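You operate a simulated robot arm through the tools that you are given. There is no shell and no other tool. Be economical: measure what you need, move in short steps, check, and stop when the job is done.

The job below is to be done with a simulated robot arm. You get a single attempt, and the scene is never put back.

TASK
Latch the green hose stub, blow it clear, shut the air, then put the small red cap on.
Fine: open the air and hold the blow button till the lamp lights.

Only the result counts: the job must be done as asked and must still hold three seconds after the hand-in. Knocking over, shifting, dropping, spilling or breaking anything else fails it. Lids that push on must go on centred and level and be pressed home; caps that screw on are set level and turned clockwise until they are tight.

THE ROBOT
A 7-joint arm with a two-finger parallel gripper, fixed in place. Base frame: the origin is at the foot of the arm, x ahead of it, y to its left, z up; the work surface is at about z = 800. Readings come in mm, rad, newtons and seconds.
With the tool pointing down near the work surface it reaches from about 300 to 700 mm from the base axis. Its first joint turns from -1.152 to 1.152 rad. Payload 1.57 kg.
The tool frame sits at the grasp point between the pads (the TCP): z along the fingers, y along the line on which they close. The tips reach 30 mm beyond it. The gripper opens to 110 mm. The fingers are 24 mm wide and 12 mm thick; the gripper's body (48 by 112 mm) begins 78 mm behind the TCP.
Orientation is that of the tool frame in the base frame, as [roll, pitch, yaw] about the fixed x, y, z axes, in that order (R = Rz(yaw) Ry(pitch) Rx(roll)). With the fingers straight down and closing along the base's y, the tool's x points along the base's -x, its y along +y and its z along -z.

THE INTERFACE
- The arm moves only by the tool step_arm. Its argument "plan" is text: rows parted by semicolons, each of 6 numbers parted by spaces: the shift along the tool's x, y, z in mm, then the turn, a rotation vector about the tool's x, y, z in rad. In form: tx ty tz wx wy wz; .... A call has 1 to 20 rows; each row is the pose to reach, as a shift and turn from the pose commanded when the call began, along the tool's axes at that moment. "fingers" is the opening in per cent of the stroke, from 0 (shut) to 100 (fully open), set as the call begins (left out, the last holds). A row lasts 0.2 s, in which the tool goes at most 50 mm and 0.15 rad; a call with a longer step from one row to the next is refused whole, and so is a gripper value outside its range. A pose out of reach is approached as far as the arm can. The call stops where the force on the tool passes 70 N (or 10 N more than at its start, if that is more) or the arm is blocked; 0.2 s more then pass. Each finger travels about 108 mm/s and halts on what it meets, pressing with about 28 N; the grip force reading is that of the motor and also rises with nothing between the fingers. The clock runs only during rows and for 0.2 s after the last one: add rows that repeat a pose to give the fingers time. It gives the time, the measured TCP pose, the force on the tool (base axes), the opening and the grip force at its end, in the units of the frame above (readings bear some noise), with the torque about the TCP (base axes, N m) and any sound that the robot's microphone picked up.
- Cameras (640 x 400 px; columns grow to the right, rows downward): "scene" is fixed at [149.4, -378.9, 1413.7]; the picture's right is [0.90, -0.43, 0.00], its down [-0.21, -0.45, -0.87] and it looks along [0.37, 0.79, -0.49] (base axes); focal length 346 px, centre (320, 200). "wrist" rides on the gripper at [70, 16, -141] in the tool frame; the picture's right is [-0.23, 0.97, 0.00], its down [-0.86, -0.20, -0.48] and it looks along [-0.47, -0.11, 0.88] (tool axes); focal length 222 px, centre (320, 200). There is no depth. A picture from a camera that has moved, and an enlarged one, comes with that camera's place and axes in the base frame and with its lens.
- capture(camera): a new picture of that camera. It takes no simulated time.
- enlarge(camera, box): a new picture of the part [left, top, right, bottom] of that camera's present view, enlarged. It takes no simulated time.
- hand_in(): hands the job in; it is judged then, once.

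Work in short steps. Places have to be worked out from the pictures, the camera data and where the tool is seen: move nearer, look again, correct. Check each grasp and each placing, and mend what went wrong. You have 120 turns and 84 pictures in all, those below and enlarged ones among them. Open the gripper and draw the arm clear of the work before you hand the job in, unless the task says otherwise; then end with one line.

The tools are called as name(argument=value, ...) on one line, values as JSON. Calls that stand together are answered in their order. step_arm: Moves the arm, as the interface text tells. Its arguments: {"type":"object","properties":{"plan":{"type":"string"},"fingers":{"type":"number"}},"required":["plan"]} The other tools are called the same way: capture (camera) takes a picture; enlarge (camera, box) takes an enlarged picture of a part of a camera's view; hand_in () hands the job in.

At the start:

```text
t: 0.0
ee_pos: [439.8, 104.5, 1179.2]
tcp_rot: [3.141, -0.001, 3.14]
wrist_force: [-0.5, 0.9, -0.2]
torque: [-0.01, 0.0, -0.02]
opening: 110.1
grasp_force: 0.0
```

scene: 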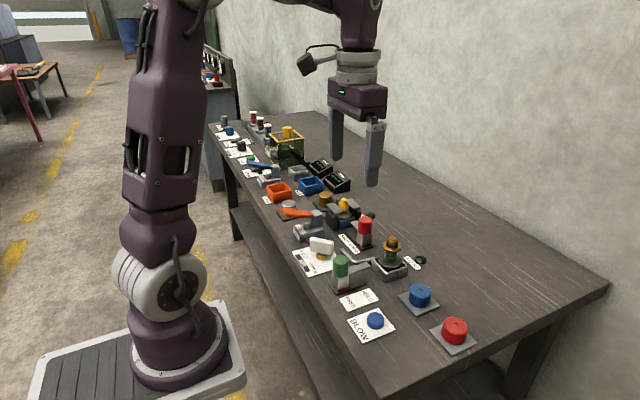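
wrist: 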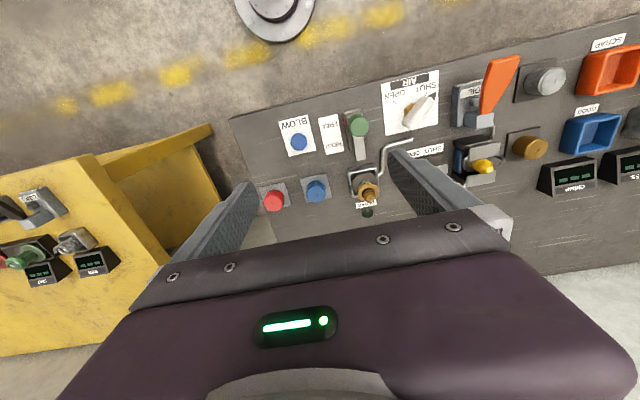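

The scene is crowded, so I start by enlarging the work area in both views.

enlarge(camera="scene", box=[280, 180, 480, 360])

enlarge(camera="wrist", box=[230, 60, 470, 220])

enlarge(camera="scene", box=[200, 100, 360, 220])

```text
2.22 times, centred on (380, 270) of scene
camera zoom: at [149.4, -378.9, 1413.7], right [0.9, -0.43, 0.0], down [-0.21, -0.45, -0.87], along [0.37, 0.79, -0.49], focal length 769 px, centre (187, 44)
```

zoom: 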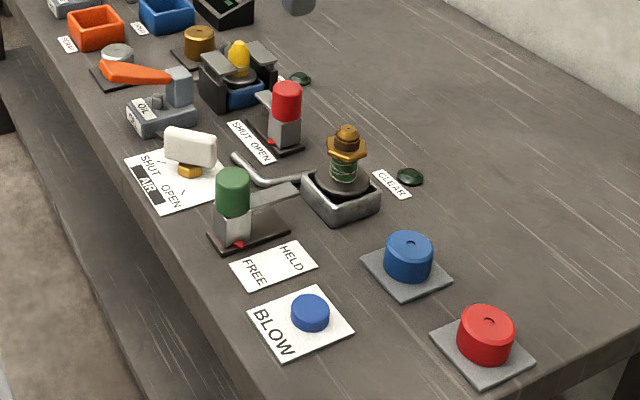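

```text
2.50 times, centred on (350, 140) of wrist
camera zoom: at [371.0, 120.9, 1322.0], right [0.23, 0.97, 0.0], down [0.86, -0.2, 0.48], along [0.47, -0.11, -0.88], focal length 555 px, centre (245, 350)
```

zoom: 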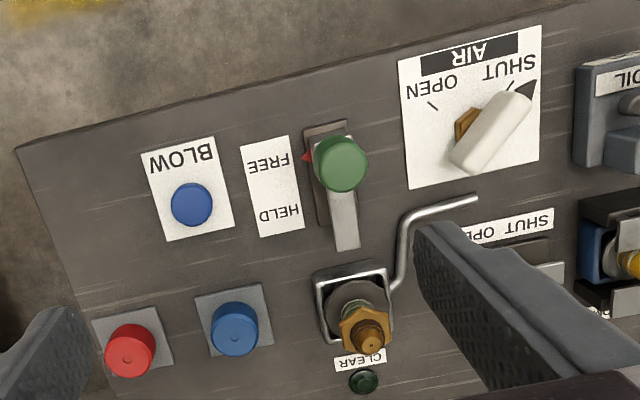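

```text
3.33 times, centred on (280, 160) of scene
camera zoom: at [149.4, -378.9, 1413.7], right [0.9, -0.43, 0.0], down [-0.21, -0.45, -0.87], along [0.37, 0.79, -0.49], focal length 1153 px, centre (453, 333)
```

zoom: 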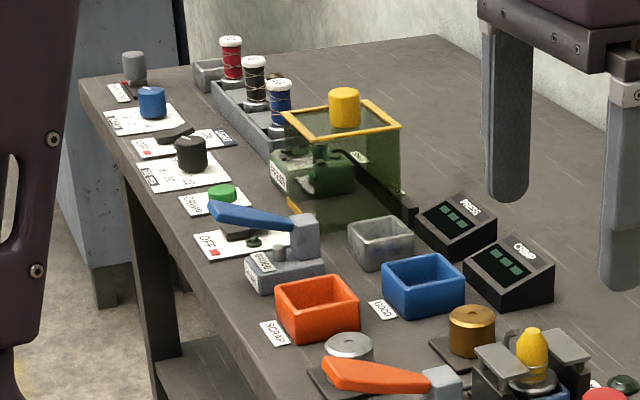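

Estimates so far: BLOW button about (481, 44), green knob (467, 178), stub near (560, 180). I'll come down to z≈1000, which stays clear of everything, for a closer look.

step_arm(plan="0 0 45 0 0 0; 0 5 90 0 0 0; -5 10 135 0 0 0; -10 15 180 0 0 0; -10 15 180 0 0 0")

capture(camera="wrist")

enlarge(camera="wrist", box=[200, 40, 440, 190])

```text
t: 1.2
ee_pos: [452.0, 120.3, 997.3]
tcp_rot: [-3.14, 0.0, 3.142]
wrist_force: [0.1, 1.3, 0.2]
torque: [0.04, 0.0, 0.02]
opening: 110.2
grasp_force: 0.0
```

```text
78 pictures are left
camera wrist: at [382.1, 136.0, 1139.0], right [0.23, 0.97, 0.0], down [0.86, -0.2, 0.48], along [0.47, -0.11, -0.88], focal length 222 px, centre (320, 200)
```

wrist: 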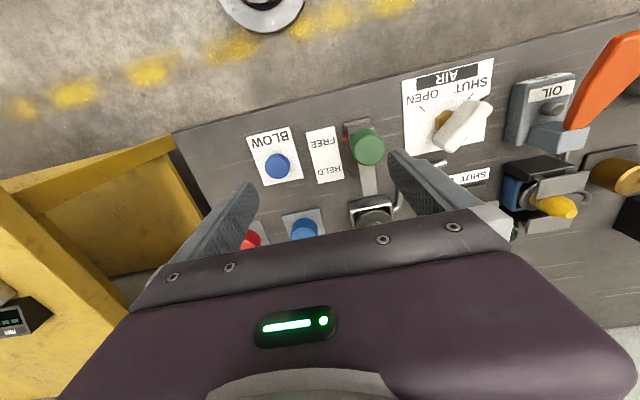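

```text
2.67 times, centred on (320, 115) of wrist
camera zoom: at [382.1, 136.0, 1139.0], right [0.23, 0.97, 0.0], down [0.86, -0.2, 0.48], along [0.47, -0.11, -0.88], focal length 592 px, centre (320, 427)
```

zoom: 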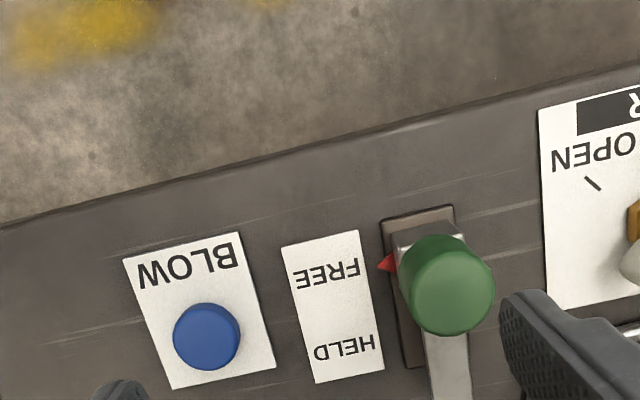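

The bench is aligned with the base axes, and the latch travels along +x from FREE to HELD (label spacing about 46 mm). Next I look closely at the stub, the air valve and the caps.

enlarge(camera="scene", box=[330, 230, 430, 295])

enlarge(camera="scene", box=[280, 200, 380, 275])

enlarge(camera="scene", box=[390, 275, 490, 355])

```text
6.15 times, centred on (380, 262) of scene
camera zoom: at [149.4, -378.9, 1413.7], right [0.9, -0.43, 0.0], down [-0.21, -0.45, -0.87], along [0.37, 0.79, -0.49], focal length 2129 px, centre (-49, -185)
```

zoom: 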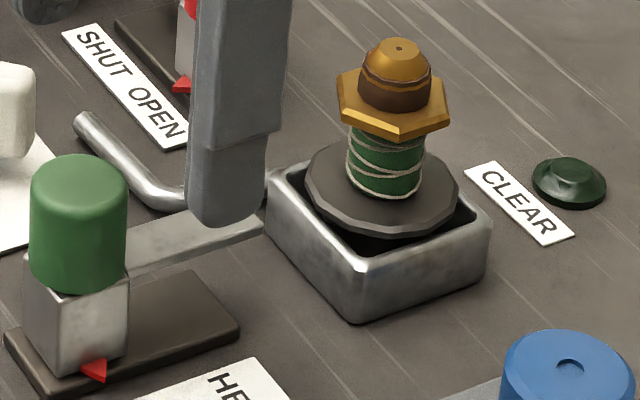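

```text
5.33 times, centred on (330, 238) of scene
camera zoom: at [149.4, -378.9, 1413.7], right [0.9, -0.43, 0.0], down [-0.21, -0.45, -0.87], along [0.37, 0.79, -0.49], focal length 1845 px, centre (267, 0)
```

zoom: 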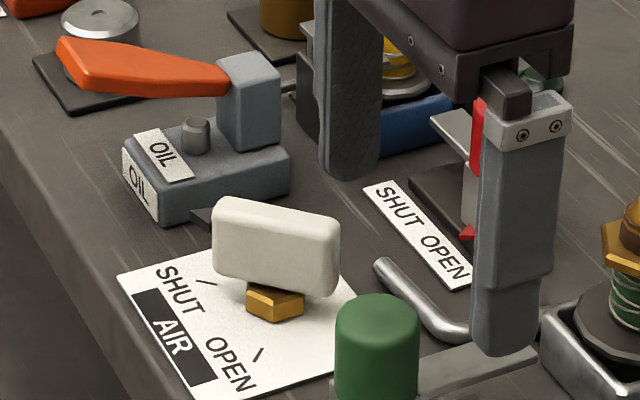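

```text
5.00 times, centred on (440, 315) of scene
camera zoom: at [149.4, -378.9, 1413.7], right [0.9, -0.43, 0.0], down [-0.21, -0.45, -0.87], along [0.37, 0.79, -0.49], focal length 1730 px, centre (-280, -375)
```

zoom: 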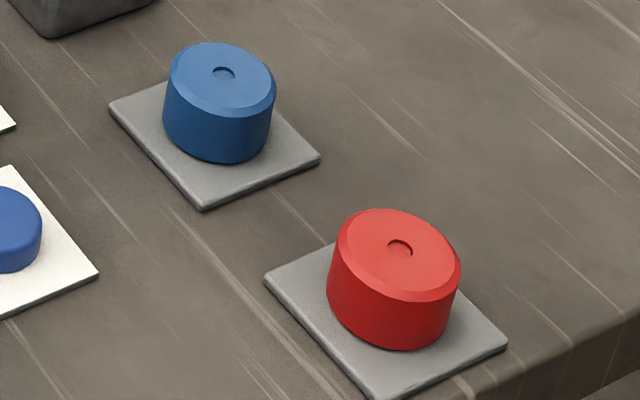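

The green knob is about (465, 175) with its top near z≈895. I'll hover the open gripper above it with tips around z≈915 and check the alignment.

step_arm(plan="-4 18 10 0 0 0; -8 36 20 0 0 0; -13 55 40 0 0 0; -13 55 52 0 0 0; -13 55 52 0 0 0", fingers=65)

enlarge(camera="scene", box=[300, 200, 420, 300])

capture(camera="wrist")

```text
t: 2.4
ee_pos: [464.0, 176.5, 949.5]
tcp_rot: [3.14, 0.0, 3.141]
wrist_force: [-0.4, -0.5, 0.0]
torque: [0.02, -0.03, 0.02]
opening: 71.5
grasp_force: 0.0
```

```text
4.00 times, centred on (360, 250) of scene
camera zoom: at [149.4, -378.9, 1413.7], right [0.9, -0.43, 0.0], down [-0.21, -0.45, -0.87], along [0.37, 0.79, -0.49], focal length 1384 px, centre (160, 0)
```

zoom: 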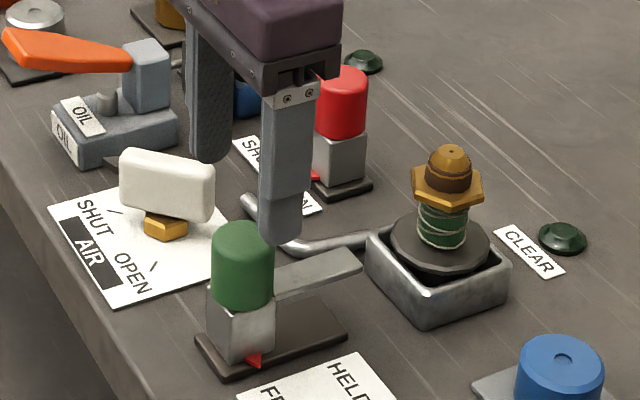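

```text
72 pictures are left
camera wrist: at [395.4, 193.1, 1090.6], right [0.23, 0.97, 0.0], down [0.86, -0.2, 0.48], along [0.47, -0.11, -0.88], focal length 222 px, centre (320, 200)
```

wrist: 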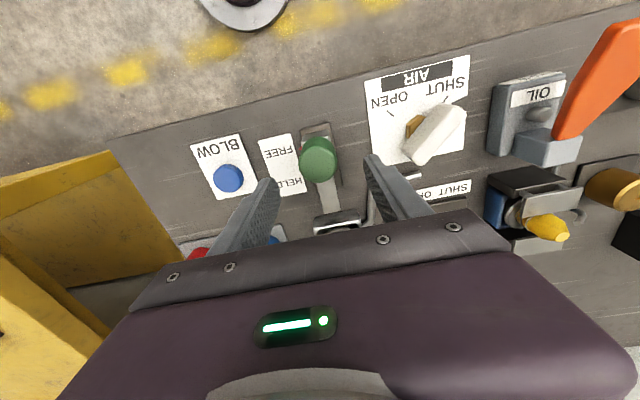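

The knob sits centred between the fingers at (463, 175.6). I'll descend 56 mm, then close on it and check.

step_arm(plan="0 0 20 0 0 0; 0 1 40 0 0 0; 0 1 56 0 0 0; 0 1 56 0 0 0")

step_arm(plan="0 0 0 0 0 0; 0 0 0 0 0 0; 0 0 0 0 0 0", fingers=0)

enlarge(camera="scene", box=[300, 200, 420, 300])

```text
t: 3.4
ee_pos: [462.8, 176.3, 892.2]
tcp_rot: [-3.141, 0.001, -3.141]
wrist_force: [-0.4, -0.2, -0.6]
torque: [0.01, -0.02, -0.01]
opening: 71.3
grasp_force: 0.1
```

```text
t: 4.2
ee_pos: [462.3, 176.1, 893.2]
tcp_rot: [-3.14, -0.001, -3.141]
wrist_force: [1.2, -12.8, -3.4]
torque: [0.36, -0.22, -0.01]
opening: 37.5
grasp_force: 43.6
```

```text
4.00 times, centred on (360, 250) of scene
camera zoom: at [149.5, -379.2, 1413.6], right [0.9, -0.43, 0.0], down [-0.21, -0.45, -0.87], along [0.37, 0.79, -0.49], focal length 1384 px, centre (160, 0)
```

zoom: 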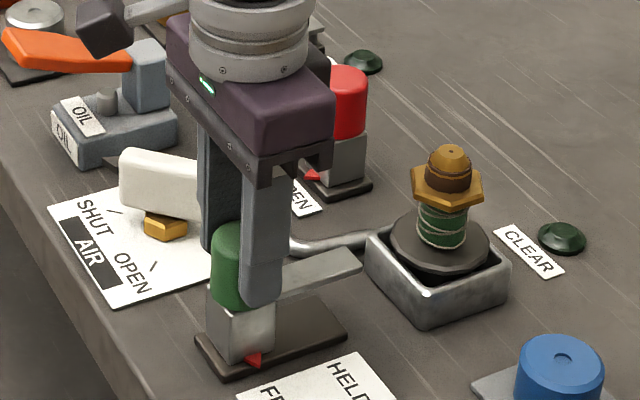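

Gripped at 37.5 mm with a slight sideways load. I'll ease 1.5 mm toward −y and slide toward +x (tool −x) in small steps, watching the force.

step_arm(plan="0 -1.5 0 0 0 0; -5 -1.5 0 0 0 0; -10 -1.5 0 0 0 0; -15 -1.5 0 0 0 0; -20 -1.5 0 0 0 0")

enlarge(camera="scene", box=[300, 200, 420, 300])

```text
t: 5.4
ee_pos: [484.4, 175.2, 893.8]
tcp_rot: [3.141, 0.002, -3.141]
wrist_force: [-0.2, -4.4, 11.4]
torque: [-0.83, 0.26, -0.17]
opening: 37.2
grasp_force: 43.5
```

```text
4.00 times, centred on (360, 250) of scene
camera zoom: at [149.2, -379.0, 1413.7], right [0.9, -0.43, 0.0], down [-0.21, -0.45, -0.87], along [0.37, 0.79, -0.49], focal length 1384 px, centre (160, 0)
```

zoom: 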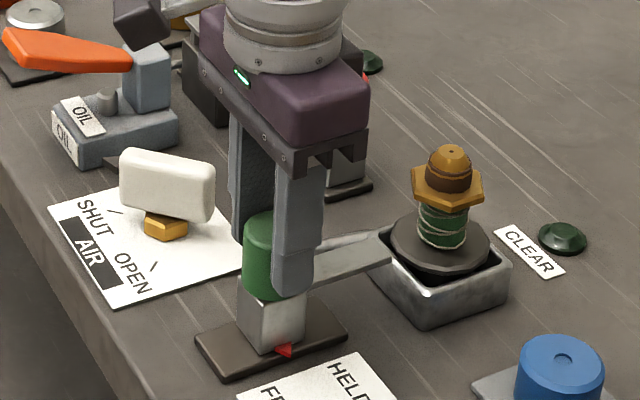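

The latch slides freely and the bar is approaching the tray. I'll continue in small steps until it stops.

step_arm(plan="-4 0 0 0 0 0; -8 0 0 0 0 0; -12 0 0 0 0 0; -15 0 0 0 0 0; -18 0 0 0 0 0; -21 0 0 0 0 0; -24 0 0 0 0 0")

enlarge(camera="scene", box=[300, 200, 420, 300])

```text
t: 7.0
ee_pos: [508.3, 174.7, 894.1]
tcp_rot: [3.14, -0.003, -3.141]
wrist_force: [1.5, -3.2, -16.4]
torque: [0.71, -0.91, -0.04]
opening: 37.6
grasp_force: 43.7
```

```text
4.00 times, centred on (360, 250) of scene
camera zoom: at [149.7, -378.9, 1413.6], right [0.9, -0.43, 0.0], down [-0.21, -0.45, -0.87], along [0.37, 0.79, -0.49], focal length 1384 px, centre (160, 0)
```

zoom: 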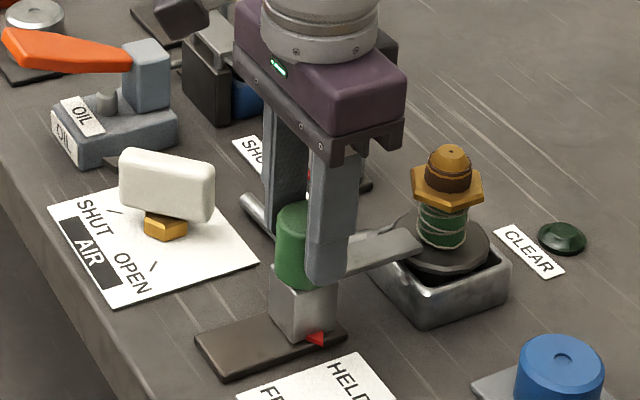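

The bar now reaches the stub's flange, with no resistance yet. I'll continue to the stop.

step_arm(plan="-2 0 0 0 0 0; -4 0 0 0 0 0; -6 0 0 0 0 0; -8 0 0 0 0 0; -10 0 0 0 0 0")

enlarge(camera="scene", box=[300, 200, 420, 300])

```text
t: 8.2
ee_pos: [513.4, 175.9, 892.2]
tcp_rot: [3.142, -0.008, 3.141]
wrist_force: [-39.4, 11.4, -0.3]
torque: [0.97, 0.99, 0.06]
opening: 37.7
grasp_force: 43.5
```

```text
4.00 times, centred on (360, 250) of scene
camera zoom: at [148.5, -378.6, 1413.9], right [0.9, -0.43, 0.0], down [-0.21, -0.45, -0.87], along [0.37, 0.79, -0.49], focal length 1384 px, centre (160, 0)
```

zoom: 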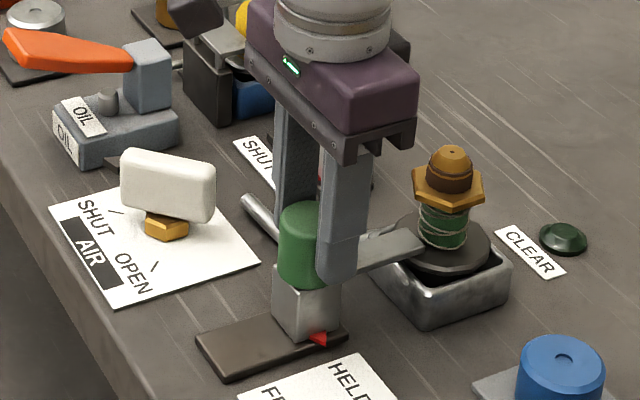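

The latch is at its end stop (39 N). I'll relax the push, open the fingers and lift clear.

step_arm(plan="4 0 0 0 0 0; 4 0 0 0 0 0")

step_arm(plan="0 0 0 0 0 0; 0 0 0 0 0 0; 0 0 -25 0 0 0; 0 0 -60 0 0 0; 0 0 -85 0 0 0", fingers=60)

enlarge(camera="scene", box=[300, 200, 420, 300])

enlarge(camera="wrist", box=[240, 60, 480, 210])

```text
t: 8.8
ee_pos: [512.7, 174.7, 891.6]
tcp_rot: [-3.141, 0.002, -3.14]
wrist_force: [-11.5, 19.8, -21.6]
torque: [-0.41, 0.5, -0.07]
opening: 37.6
grasp_force: 43.9
```

```text
t: 10.0
ee_pos: [513.0, 174.1, 976.7]
tcp_rot: [3.141, 0.0, 3.141]
wrist_force: [-0.5, 0.2, -0.3]
torque: [0.02, 0.01, 0.0]
opening: 66.2
grasp_force: 0.1
```

```text
4.00 times, centred on (360, 250) of scene
camera zoom: at [149.4, -378.9, 1413.7], right [0.9, -0.43, 0.0], down [-0.21, -0.45, -0.87], along [0.37, 0.79, -0.49], focal length 1384 px, centre (160, 0)
```

zoom: 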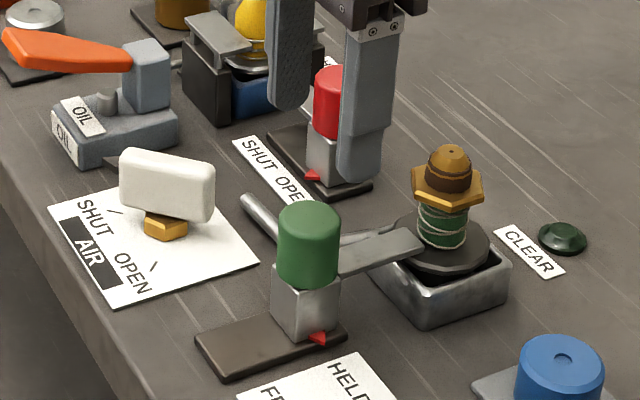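

```text
2.67 times, centred on (360, 135) of wrist
camera zoom: at [443.7, 189.4, 1118.5], right [0.23, 0.97, 0.0], down [0.86, -0.2, 0.48], along [0.47, -0.11, -0.88], focal length 592 px, centre (213, 373)
```

zoom: 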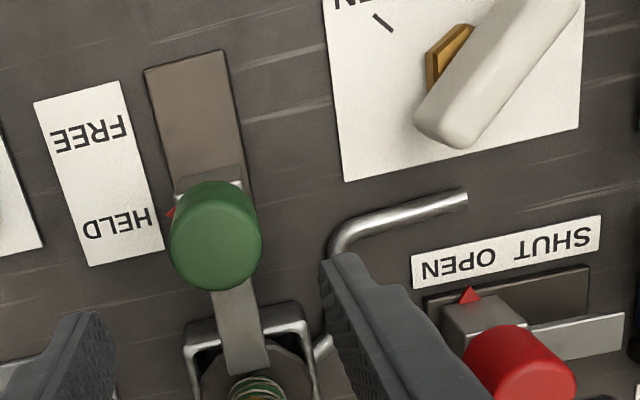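

The latch pointer is at HELD. Next I move over to the AIR valve and look down on it.

step_arm(plan="5 30 -10 0 0 0; 10 65 -10 0 0 0; 15 100 -10 0 0 0; 20 118 -10 0 0 0; 20 118 -10 0 0 0")

enlarge(camera="wrist", box=[220, 60, 460, 210])

```text
t: 11.2
ee_pos: [494.2, 292.8, 987.9]
tcp_rot: [-3.141, 0.0, -3.141]
wrist_force: [1.4, -0.1, 0.6]
torque: [0.0, 0.01, 0.01]
opening: 65.9
grasp_force: 0.0
```

```text
2.67 times, centred on (340, 135) of wrist
camera zoom: at [424.8, 308.6, 1129.5], right [0.23, 0.97, 0.0], down [0.86, -0.2, 0.48], along [0.47, -0.11, -0.88], focal length 592 px, centre (267, 373)
```

zoom: 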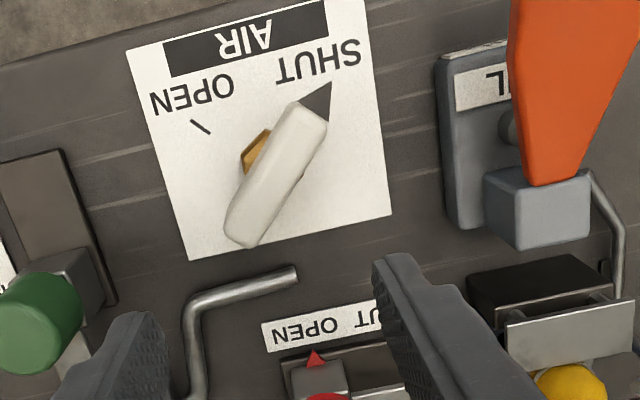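

The handle centre is about (475, 300), pointing around 139°, with its top near z≈865. I'll rotate the gripper −41° (tool z +0.716) above it and check.

step_arm(plan="5 2 10 0 0 0.145; 10 4 20 0 0 0.29; 15 6 30 0 0 0.435; 19 7 40 0 0 0.58; 19 7 60 0 0 0.716; 19 7 60 0 0 0.716")

enlarge(camera="scene", box=[280, 170, 400, 270])

capture(camera="wrist")

```text
t: 12.6
ee_pos: [472.3, 300.3, 927.9]
tcp_rot: [3.14, 0.0, 2.424]
wrist_force: [0.1, -1.1, 0.5]
torque: [0.02, 0.01, -0.02]
opening: 66.0
grasp_force: 0.0
```

```text
4.00 times, centred on (340, 220) of scene
camera zoom: at [149.4, -378.9, 1413.7], right [0.9, -0.43, 0.0], down [-0.21, -0.45, -0.87], along [0.37, 0.79, -0.49], focal length 1384 px, centre (240, 120)
```

zoom: 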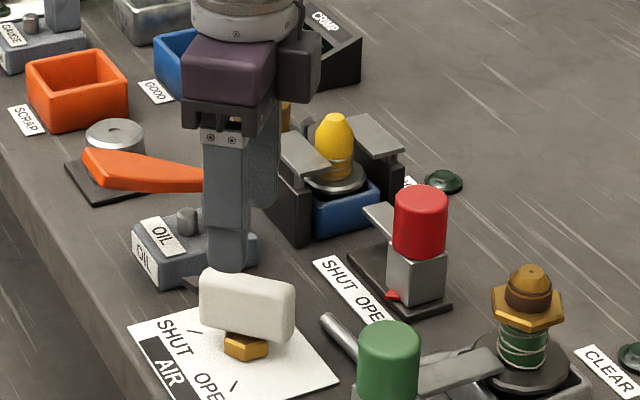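

```text
63 pictures are left
camera wrist: at [431.6, 358.1, 1069.0], right [0.81, 0.58, 0.0], down [0.51, -0.71, 0.48], along [0.28, -0.39, -0.88], focal length 222 px, centre (320, 200)
```

wrist: 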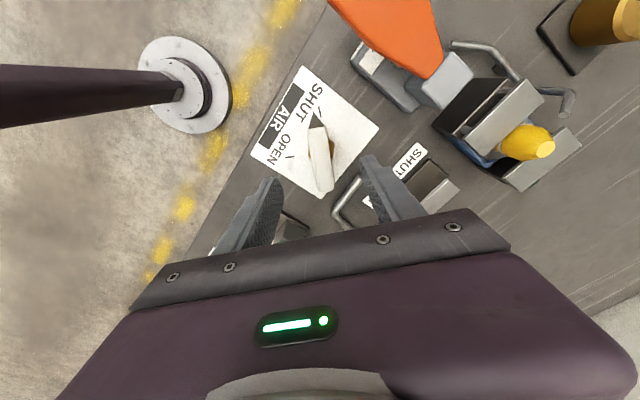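

The handle is at about 134° and centred at (471, 303). I'll add a 0.07 rad turn and a small shift, descend to z≈862 and then close.

step_arm(plan="2 1.5 20 0 0 0.07; 2 1.5 40 0 0 0.07; 2 1.5 55 0 0 0.07; 2 1.5 65 0 0 0.07; 2 1.5 65 0 0 0.07")

capture(camera="wrist")

```text
t: 13.8
ee_pos: [470.7, 302.4, 863.0]
tcp_rot: [-3.141, 0.0, 2.357]
wrist_force: [-1.1, 0.0, -0.1]
torque: [0.06, -0.02, 0.0]
opening: 66.1
grasp_force: 0.1
```

```text
62 pictures are left
camera wrist: at [434.1, 362.4, 1004.3], right [0.85, 0.53, 0.0], down [0.46, -0.75, 0.48], along [0.25, -0.41, -0.88], focal length 222 px, centre (320, 200)
```

wrist: 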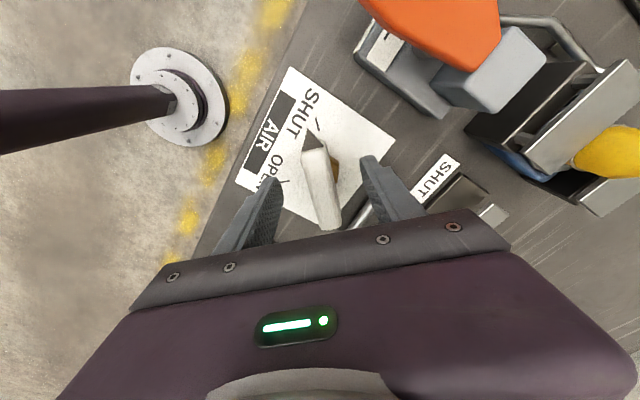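

The handle is centred between the fingers, so I close on it.

step_arm(plan="0 0 0 0 0 0; 0 0 0 0 0 0; 0 0 0 0 0 0", fingers=0)

capture(camera="wrist")

```text
t: 14.6
ee_pos: [472.5, 302.8, 864.2]
tcp_rot: [3.141, 0.001, 2.356]
wrist_force: [10.3, 9.0, -7.2]
torque: [-0.19, 0.1, 0.05]
opening: 18.6
grasp_force: 32.9
```

```text
61 pictures are left
camera wrist: at [434.6, 363.0, 1004.6], right [0.85, 0.53, 0.0], down [0.46, -0.75, 0.48], along [0.25, -0.41, -0.88], focal length 222 px, centre (320, 200)
```

wrist: 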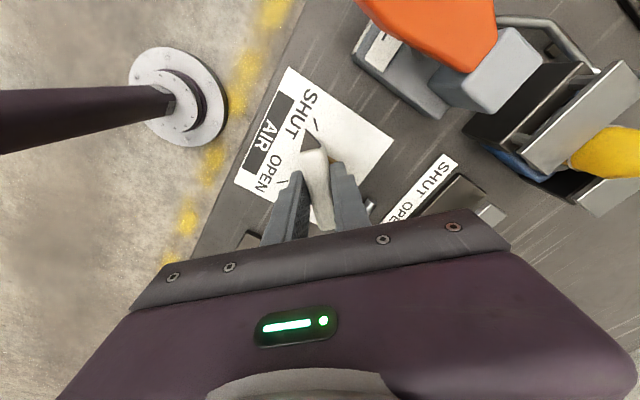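

Gripped at 18.6 mm. Now I turn it toward OPEN (base +z, tool −z), halfway first, to read the forces.

step_arm(plan="0 1.5 0 0 0 0; 0 1.5 0 0 0 -0.13; 0 1.5 0 0 0 -0.26; 0 1.5 0 0 0 -0.39; 0 1.5 0 0 0 -0.52; 0 1.5 0 0 0 -0.65")

capture(camera="wrist")

```text
t: 16.0
ee_pos: [472.4, 300.8, 863.8]
tcp_rot: [-3.136, -0.004, 3.01]
wrist_force: [-26.1, -18.5, 9.4]
torque: [0.71, -0.04, -0.01]
opening: 18.6
grasp_force: 33.3
```

```text
60 pictures are left
camera wrist: at [407.0, 326.2, 1003.9], right [0.35, 0.94, -0.01], down [0.82, -0.31, 0.48], along [0.44, -0.17, -0.88], focal length 222 px, centre (320, 200)
```

wrist: 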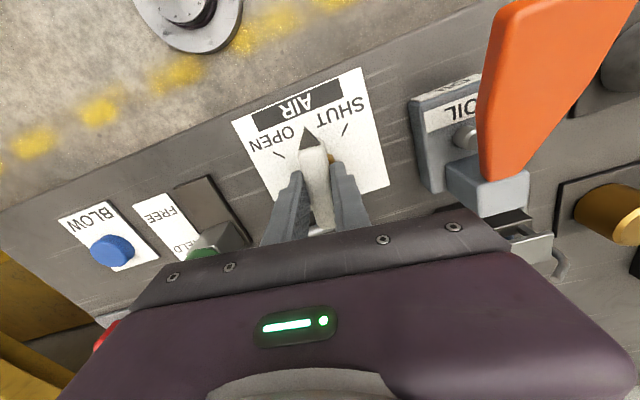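

The pointer is midway, and the side load shows the pivot is slightly toward −x/−y. I'll re-centre and finish the remaining turn.

step_arm(plan="1.2 -2.2 0 0 0 -0.1; 1.2 -2.2 0 0 0 -0.23; 1.2 -2.2 0 0 0 -0.36; 1.2 -2.2 0 0 0 -0.49; 1.2 -2.2 0 0 0 -0.62; 1.2 -2.2 0 0 0 -0.75; 1.2 -2.2 0 0 0 -0.86; 1.2 -2.2 0 0 0 -0.92; 1.2 -2.2 0 0 0 -0.92")

capture(camera="wrist")

```text
t: 18.0
ee_pos: [474.6, 299.0, 862.7]
tcp_rot: [-3.139, -0.004, -2.357]
wrist_force: [0.3, -24.8, -18.6]
torque: [0.21, -0.13, -0.06]
opening: 18.7
grasp_force: 33.7
```

```text
59 pictures are left
camera wrist: at [413.4, 261.0, 1004.0], right [-0.53, 0.85, 0.0], down [0.75, 0.46, 0.48], along [0.41, 0.25, -0.88], focal length 222 px, centre (320, 200)
```

wrist: 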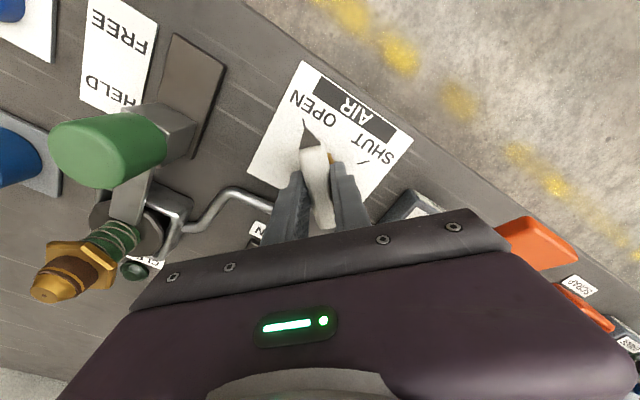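

The pointer is on OPEN. I release and lift clear.

step_arm(plan="0 -1 0 0 0 0; 0 -1 0 0 0 0; 0 -1 0 0 0 0; 0 -1 -30 0 0 0; 0 -1 -70 0 0 0; 0 -1 -110 0 0 0; 0 -1 -110 0 0 0.14; 0 -1 -110 0 0 0.28; 0 -1 -110 0 0 0.42; 0 -1 -110 0 0 0.56; 0 -1 -110 0 0 0.7; 0 -1 -110 0 0 0.785", fingers=60)

enlarge(camera="scene", box=[280, 170, 480, 360])

capture(camera="wrist")

```text
t: 20.6
ee_pos: [473.6, 300.9, 970.8]
tcp_rot: [-3.14, 0.001, 3.141]
wrist_force: [0.3, -0.1, -0.3]
torque: [-0.01, -0.01, 0.0]
opening: 66.0
grasp_force: 0.2
```

```text
2.11 times, centred on (380, 265) of scene
camera zoom: at [149.4, -378.9, 1413.7], right [0.9, -0.43, 0.0], down [-0.21, -0.45, -0.87], along [0.37, 0.79, -0.49], focal length 728 px, centre (194, 63)
```

zoom: 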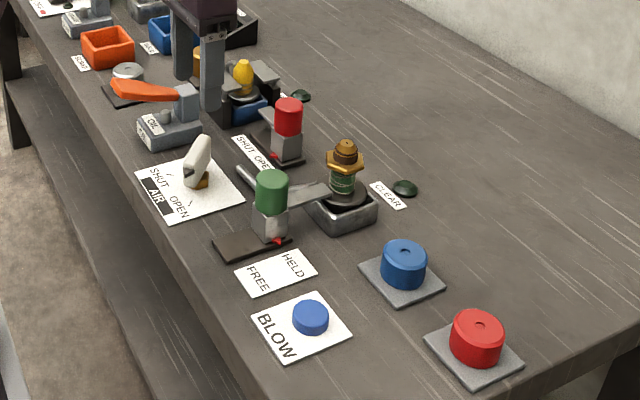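

```text
57 pictures are left
camera wrist: at [404.4, 316.3, 1113.3], right [0.23, 0.97, 0.0], down [0.85, -0.2, 0.48], along [0.47, -0.11, -0.88], focal length 222 px, centre (320, 200)
```

wrist: 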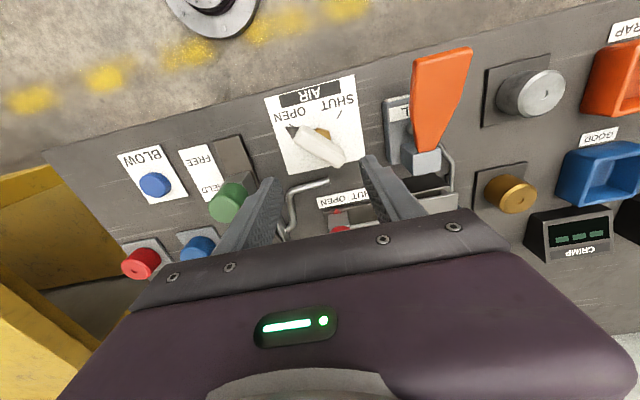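

The air is at OPEN. I'll travel at this height to above the BLOW button, closing the fingers on the way.

step_arm(plan="0 -40 0 0 0 0; -2 -85 0 0 0 0; -4 -130 0 0 0 0; -6 -175 0 0 0 0; -7 -220 0 0 0 0; -7 -257 0 0 0 0; -7 -257 30 0 0 0; -7 -257 60 0 0 0; -7 -257 60 0 0 0", fingers=0)

capture(camera="wrist")

enlarge(camera="scene", box=[320, 250, 480, 370])

```text
t: 22.6
ee_pos: [478.3, 43.8, 911.3]
tcp_rot: [3.141, -0.001, 3.141]
wrist_force: [-0.2, -0.4, 0.0]
torque: [-0.01, -0.03, 0.05]
opening: 0.0
grasp_force: 21.2
```

```text
56 pictures are left
camera wrist: at [408.9, 59.4, 1053.4], right [0.23, 0.97, 0.0], down [0.85, -0.2, 0.48], along [0.47, -0.11, -0.88], focal length 222 px, centre (320, 200)
```

wrist: 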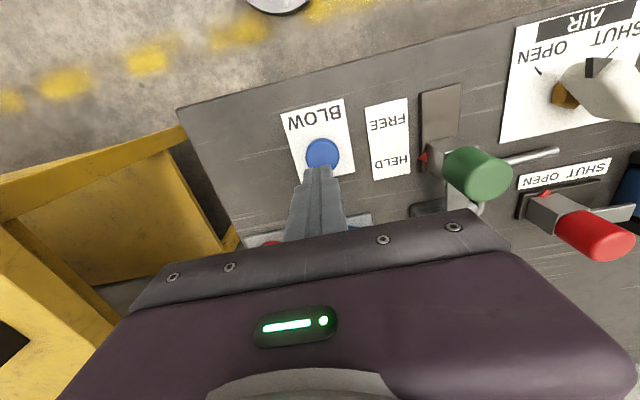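

```text
3.33 times, centred on (400, 310) of scene
camera zoom: at [149.4, -378.9, 1413.7], right [0.9, -0.43, 0.0], down [-0.21, -0.45, -0.87], along [0.37, 0.79, -0.49], focal length 1153 px, centre (53, -167)
```

zoom: 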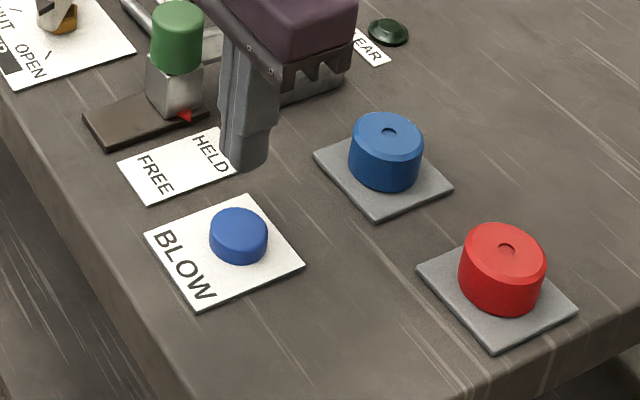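

The button is about (480, 46) with its top near 823. I'll lower to just above it and then feel for contact in small steps.

step_arm(plan="-1 2 20 0 0 0; -1 2 40 0 0 0; -1 2 50 0 0 0; -1 2 52 0 0 0; -1 2 54 0 0 0; -1 2 56 0 0 0")

enlarge(camera="scene", box=[320, 250, 440, 340])

```text
t: 24.0
ee_pos: [482.6, 44.7, 856.6]
tcp_rot: [3.141, 0.0, -3.141]
wrist_force: [-0.1, -0.5, -0.2]
torque: [0.01, 0.01, -0.01]
opening: 0.0
grasp_force: 20.6
```

```text
4.44 times, centred on (380, 295) of scene
camera zoom: at [149.4, -378.9, 1413.7], right [0.9, -0.43, 0.0], down [-0.21, -0.45, -0.87], along [0.37, 0.79, -0.49], focal length 1537 px, centre (53, -222)
```

zoom: 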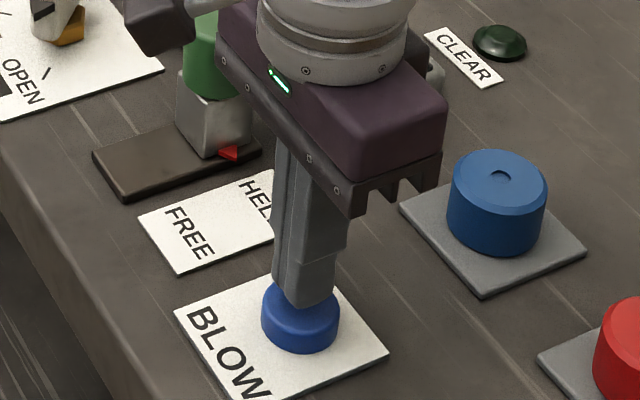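

The tip is right over the button. I press down in 1.5 mm steps, watching the force.

step_arm(plan="0 0 1.5 0 0 0; 0 0 3 0 0 0; 0 0 4.5 0 0 0; 0 0 6 0 0 0")

enlarge(camera="scene", box=[320, 230, 440, 340])

```text
t: 25.0
ee_pos: [482.2, 44.4, 850.0]
tcp_rot: [3.141, 0.0, -3.141]
wrist_force: [-0.6, -0.1, 0.2]
torque: [0.01, 0.02, 0.04]
opening: 0.0
grasp_force: 21.1
```

```text
3.64 times, centred on (380, 285) of scene
camera zoom: at [149.4, -378.9, 1413.7], right [0.9, -0.43, 0.0], down [-0.21, -0.45, -0.87], along [0.37, 0.79, -0.49], focal length 1258 px, centre (102, -109)
```

zoom: 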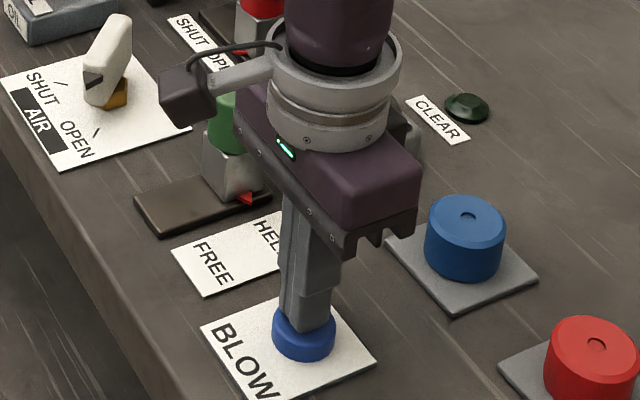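

No contact yet, so I keep going down in small steps.

step_arm(plan="0 0 1.5 0 0 0; 0 0 3 0 0 0; 0 0 4.5 0 0 0; 0 0 6 0 0 0")

```text
t: 26.0
ee_pos: [480.5, 44.8, 845.0]
tcp_rot: [-3.141, -0.001, -3.141]
wrist_force: [0.1, -0.7, 2.1]
torque: [-0.04, 0.0, 0.02]
opening: 0.2
grasp_force: 21.5
heard: click
```

Contact, and a click was heard. I hold the button (with a touch more travel) and look at the lamp.

step_arm(plan="0 0 1.5 0 0 0; 0 0 1.5 0 0 0; 0 0 1.5 0 0 0; 0 0 1.5 0 0 0; 0 0 1.5 0 0 0")

enlarge(camera="scene", box=[320, 230, 440, 340])

```text
t: 27.2
ee_pos: [481.4, 46.3, 843.1]
tcp_rot: [-3.141, 0.001, -3.141]
wrist_force: [-0.9, -1.5, 2.9]
torque: [-0.05, 0.03, 0.01]
opening: 0.1
grasp_force: 21.3
```

```text
3.64 times, centred on (380, 285) of scene
camera zoom: at [149.4, -378.9, 1413.7], right [0.9, -0.43, 0.0], down [-0.21, -0.45, -0.87], along [0.37, 0.79, -0.49], focal length 1258 px, centre (102, -109)
```

zoom: 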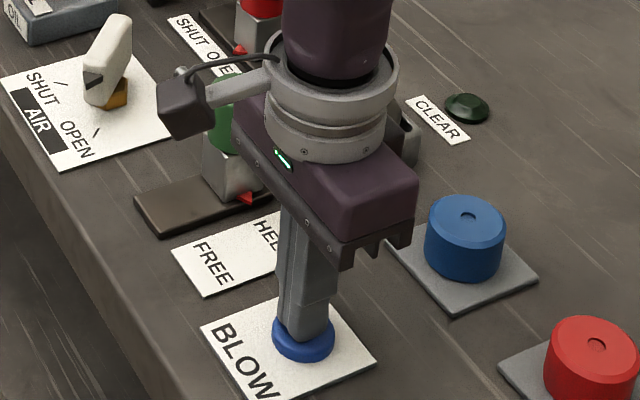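

The lamp is still dark after about 1.4 s, so I keep holding.

step_arm(plan="0 0 0.5 0 0 0; 0 0 0.5 0 0 0; 0 0 0.5 0 0 0; 0 0 0.5 0 0 0; 0 0 0.5 0 0 0; 0 0 0.5 0 0 0; 0 0 0.5 0 0 0; 0 0 0.5 0 0 0; 0 0 0.5 0 0 0; 0 0 0.5 0 0 0")

enlarge(camera="scene", box=[320, 230, 440, 340])

```text
t: 29.4
ee_pos: [481.6, 45.1, 841.3]
tcp_rot: [3.141, -0.001, 3.141]
wrist_force: [-1.0, -0.3, 3.1]
torque: [0.02, 0.03, -0.02]
opening: 0.3
grasp_force: 20.9
```

```text
3.64 times, centred on (380, 285) of scene
camera zoom: at [149.4, -378.8, 1413.7], right [0.9, -0.43, 0.0], down [-0.21, -0.45, -0.87], along [0.37, 0.79, -0.49], focal length 1258 px, centre (102, -109)
```

zoom: 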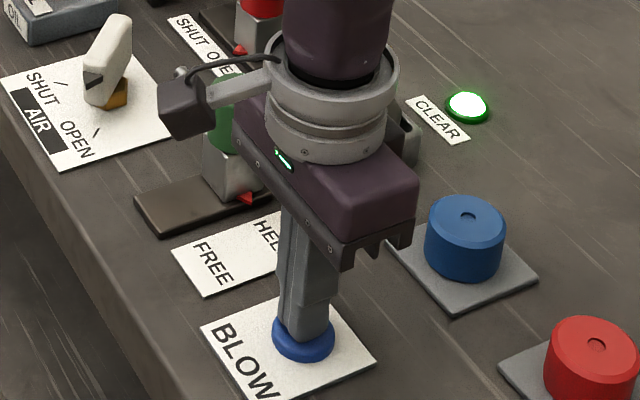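

The lamp is lit. I release the button, lift and go back to the valve with the fingers open and the gripper turned for the handle's new direction.

step_arm(plan="0 0 -20 0 0 0; 0 0 -60 0 0 0; 0 0 -100 0 0 0; 0 0 -130 0 0 0; 0 40 -130 0 0 0; 0 85 -130 0 0 0; 0 130 -130 0 0 0; 4 175 -130 0 0 -0.14; 8 215 -130 0 0 -0.28; 8 255 -130 0 0 -0.42; 8 255 -130 0 0 -0.56; 8 255 -130 0 0 -0.7; 8 255 -130 0 0 -0.785; 8 255 -120 0 0 -0.785")

step_arm(plan="0 0 0 0 0 0; 0 0 0 0 0 0; 0 0 25 0 0 0; 0 0 40 0 0 0; 0 0 40 0 0 0", fingers=60)

capture(camera="wrist")

enlarge(camera="scene", box=[280, 170, 480, 360])

```text
t: 32.4
ee_pos: [473.7, 301.3, 962.5]
tcp_rot: [3.14, 0.0, -2.355]
wrist_force: [0.2, -0.6, 0.9]
torque: [0.0, -0.01, -0.02]
opening: 0.0
grasp_force: 21.0
```

```text
t: 33.6
ee_pos: [473.4, 299.5, 921.6]
tcp_rot: [-3.141, 0.0, -2.357]
wrist_force: [-1.0, 1.3, -0.1]
torque: [-0.02, 0.0, 0.01]
opening: 66.2
grasp_force: 0.1
```

```text
50 pictures are left
camera wrist: at [413.2, 261.6, 1063.3], right [-0.53, 0.85, 0.0], down [0.75, 0.46, 0.48], along [0.41, 0.25, -0.88], focal length 222 px, centre (320, 200)
```

wrist: 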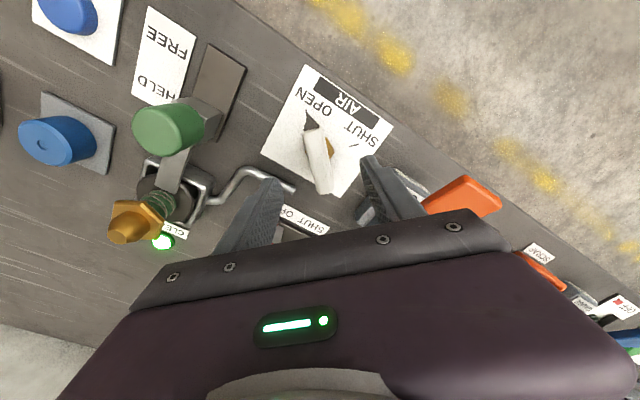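

```text
2.11 times, centred on (380, 265) of scene
camera zoom: at [149.4, -378.9, 1413.7], right [0.9, -0.43, 0.0], down [-0.21, -0.45, -0.87], along [0.37, 0.79, -0.49], focal length 728 px, centre (194, 63)
```

zoom: 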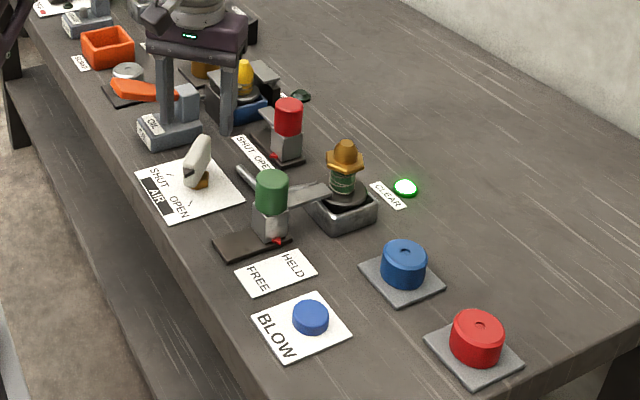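

The lamp stays lit and the dirt ring on the nozzle is gone. I descend, grip the handle, and turn it back to SHUT.

step_arm(plan="0 0 20 0 0 0; 0 0 40 0 0 0; 0 0 58 0 0 0; 0 0 58 0 0 0")

step_arm(plan="0 0 0 0 0 0; 0 0 0 0 0 0; 0 0 0 0 0 0", fingers=0)

```text
t: 34.6
ee_pos: [476.8, 298.9, 864.8]
tcp_rot: [3.141, 0.0, -2.356]
wrist_force: [-0.3, -0.1, 0.5]
torque: [0.02, 0.0, 0.0]
opening: 66.0
grasp_force: 0.0
```

```text
t: 35.4
ee_pos: [475.5, 300.7, 864.3]
tcp_rot: [3.14, 0.0, -2.356]
wrist_force: [-11.3, 10.4, -2.8]
torque: [0.11, -0.27, 0.01]
opening: 18.7
grasp_force: 33.3
```

Gripped. I turn back the first half with the small centring shift.

step_arm(plan="0 1.5 0 0 0 0; 0 1.5 0 0 0 0.13; 0 1.5 0 0 0 0.26; 0 1.5 0 0 0 0.39; 0 1.5 0 0 0 0.52; 0 1.5 0 0 0 0.65; 0 1.5 0 0 0 0.78")

```text
t: 37.0
ee_pos: [474.4, 299.4, 864.5]
tcp_rot: [-3.141, 0.002, 3.141]
wrist_force: [22.6, -7.5, -20.1]
torque: [0.29, -0.45, 0.06]
opening: 18.8
grasp_force: 33.2
```

step_arm(plan="-1.2 0 0 0 0 0.13; -1.2 0 0 0 0 0.26; -1.2 0 0 0 0 0.39; -1.2 0 0 0 0 0.52; -1.2 0 0 0 0 0.65; -1.2 0 0 0 0 0.75; -1.2 0 0 0 0 0.8; -1.2 0 0 0 0 0.8")

capture(camera="wrist")

```text
t: 38.8
ee_pos: [475.4, 299.1, 863.5]
tcp_rot: [-3.139, 0.003, 2.346]
wrist_force: [17.5, -21.6, -5.0]
torque: [-0.35, -0.71, 0.54]
opening: 18.8
grasp_force: 33.1
```

```text
48 pictures are left
camera wrist: at [438.2, 361.3, 1006.0], right [0.85, 0.52, 0.0], down [0.46, -0.75, 0.48], along [0.25, -0.41, -0.88], focal length 222 px, centre (320, 200)
```

wrist: 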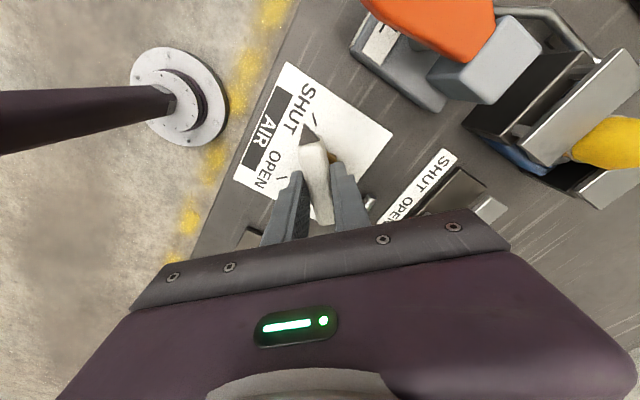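

The pointer is on SHUT and against its stop (0.54 N·m). I release, lift high (the stub top is near z≈925) and return to straight yaw.

step_arm(plan="0 0 0 0 0 -0.02; 0 0 0 0 0 -0.02; 0 0 0 0 0 -0.02; 0 0 -40 0 0 -0.02; 0 0 -85 0 0 -0.02; 0 0 -130 0 0 -0.1; 0 0 -165 0 0 -0.24; 0 0 -165 0 0 -0.38; 0 0 -165 0 0 -0.52; 0 0 -165 0 0 -0.66; 0 0 -165 0 0 -0.795", fingers=60)

capture(camera="wrist")

enlarge(camera="scene", box=[290, 200, 450, 320])

```text
t: 41.2
ee_pos: [474.5, 300.5, 1029.2]
tcp_rot: [-3.141, 0.0, -3.14]
wrist_force: [-0.4, 0.0, 0.4]
torque: [0.01, 0.02, 0.01]
opening: 66.1
grasp_force: 0.0
```

```text
47 pictures are left
camera wrist: at [404.4, 316.6, 1170.7], right [0.23, 0.97, 0.0], down [0.86, -0.2, 0.48], along [0.47, -0.11, -0.88], focal length 222 px, centre (320, 200)
```

wrist: 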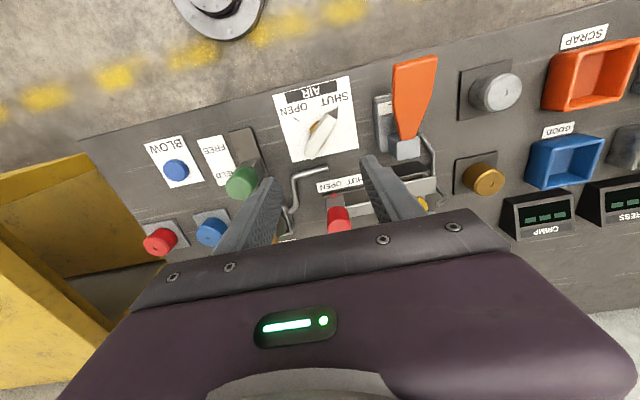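

```text
3.33 times, centred on (370, 260) of scene
camera zoom: at [149.4, -378.9, 1413.7], right [0.9, -0.43, 0.0], down [-0.21, -0.45, -0.87], along [0.37, 0.79, -0.49], focal length 1153 px, centre (153, 0)
```

zoom: 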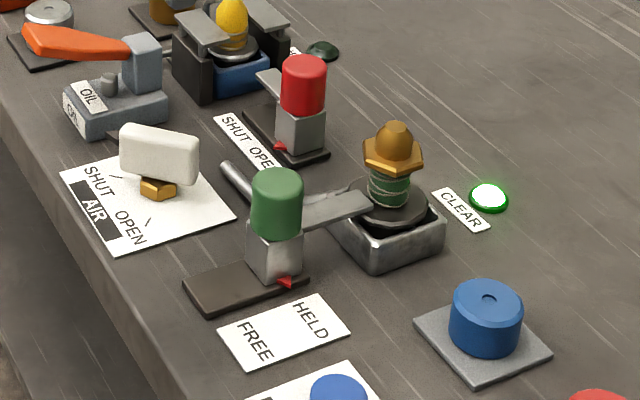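

The air is SHUT again. I move above the stub with the gripper wide open, tips about 85 mm above its top, to locate it precisely.

step_arm(plan="-25 -30 -5 0 0 0; -50 -60 -10 0 0 0; -75 -90 -10 0 0 0; -100 -120 -10 0 0 0; -120 -145 -10 0 0 0; -120 -145 -10 0 0 0", fingers=100)

capture(camera="wrist")

enlarge(camera="wrist", box=[260, 80, 420, 200])

```text
t: 42.6
ee_pos: [596.3, 153.5, 1041.0]
tcp_rot: [-3.141, 0.0, 3.141]
wrist_force: [-0.2, -0.3, -0.3]
torque: [-0.01, 0.0, -0.02]
opening: 110.1
grasp_force: 0.1
```

```text
45 pictures are left
camera wrist: at [526.8, 169.1, 1181.5], right [0.23, 0.97, 0.0], down [0.85, -0.2, 0.48], along [0.47, -0.11, -0.88], focal length 222 px, centre (320, 200)
```

wrist: 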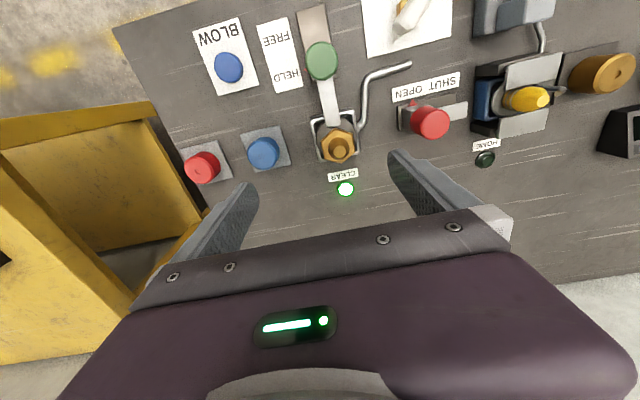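

```text
3.33 times, centred on (340, 140) of wrist
camera zoom: at [526.8, 169.1, 1181.5], right [0.23, 0.97, 0.0], down [0.85, -0.2, 0.48], along [0.47, -0.11, -0.88], focal length 740 px, centre (253, 400)
```

zoom: 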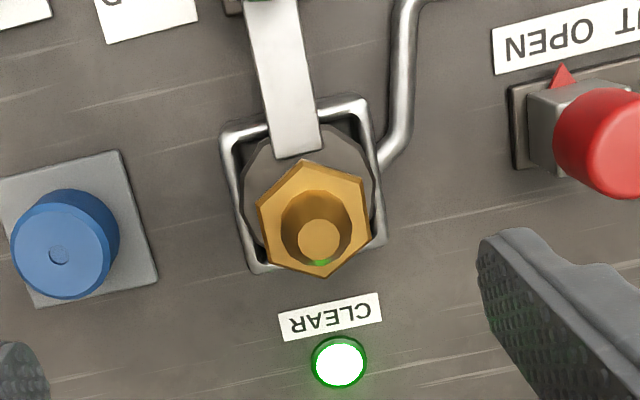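

The stub top is about (608, 174, 916) and the red cap about (609, −53), top near z≈846, roughly 50 mm across. I move above the red cap for a precise look.

step_arm(plan="0 -45 0 0 0 0; 0 -90 0 0 0 0; -4 -135 0 0 0 0; -8 -180 30 0 0 0; -10 -207 70 0 0 0; -10 -207 100 0 0 0; -10 -207 100 0 0 0", fingers=80)

capture(camera="wrist")

enlarge(camera="scene", box=[400, 250, 500, 350])

```text
refused: row 4 steps farther than a row can; nothing moved
```

```text
43 pictures are left
camera wrist: at [526.8, 169.1, 1181.5], right [0.23, 0.97, 0.0], down [0.85, -0.2, 0.48], along [0.47, -0.11, -0.88], focal length 222 px, centre (320, 200)
```

wrist: 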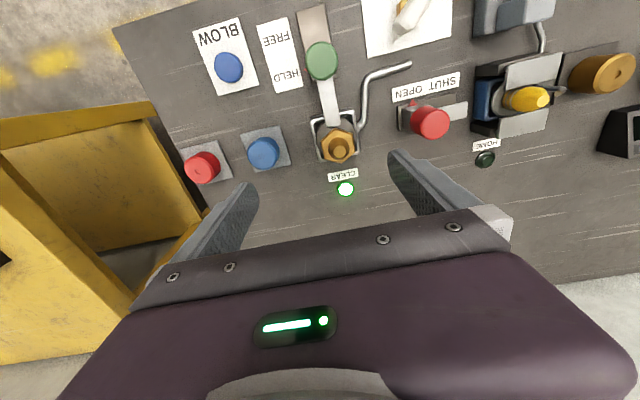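

```text
4.00 times, centred on (450, 300) of scene
camera zoom: at [149.4, -378.9, 1413.7], right [0.9, -0.43, 0.0], down [-0.21, -0.45, -0.87], along [0.37, 0.79, -0.49], focal length 1384 px, centre (-200, -200)
```

zoom: 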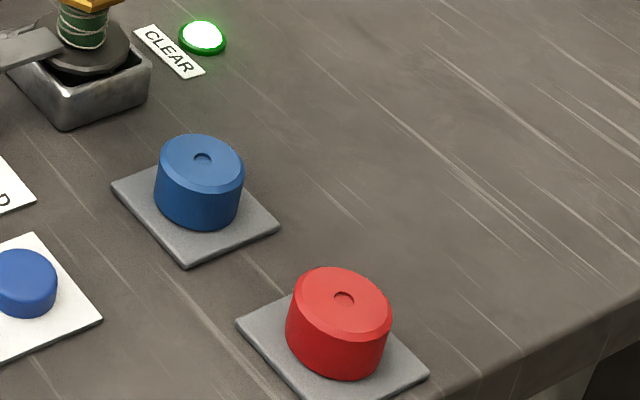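

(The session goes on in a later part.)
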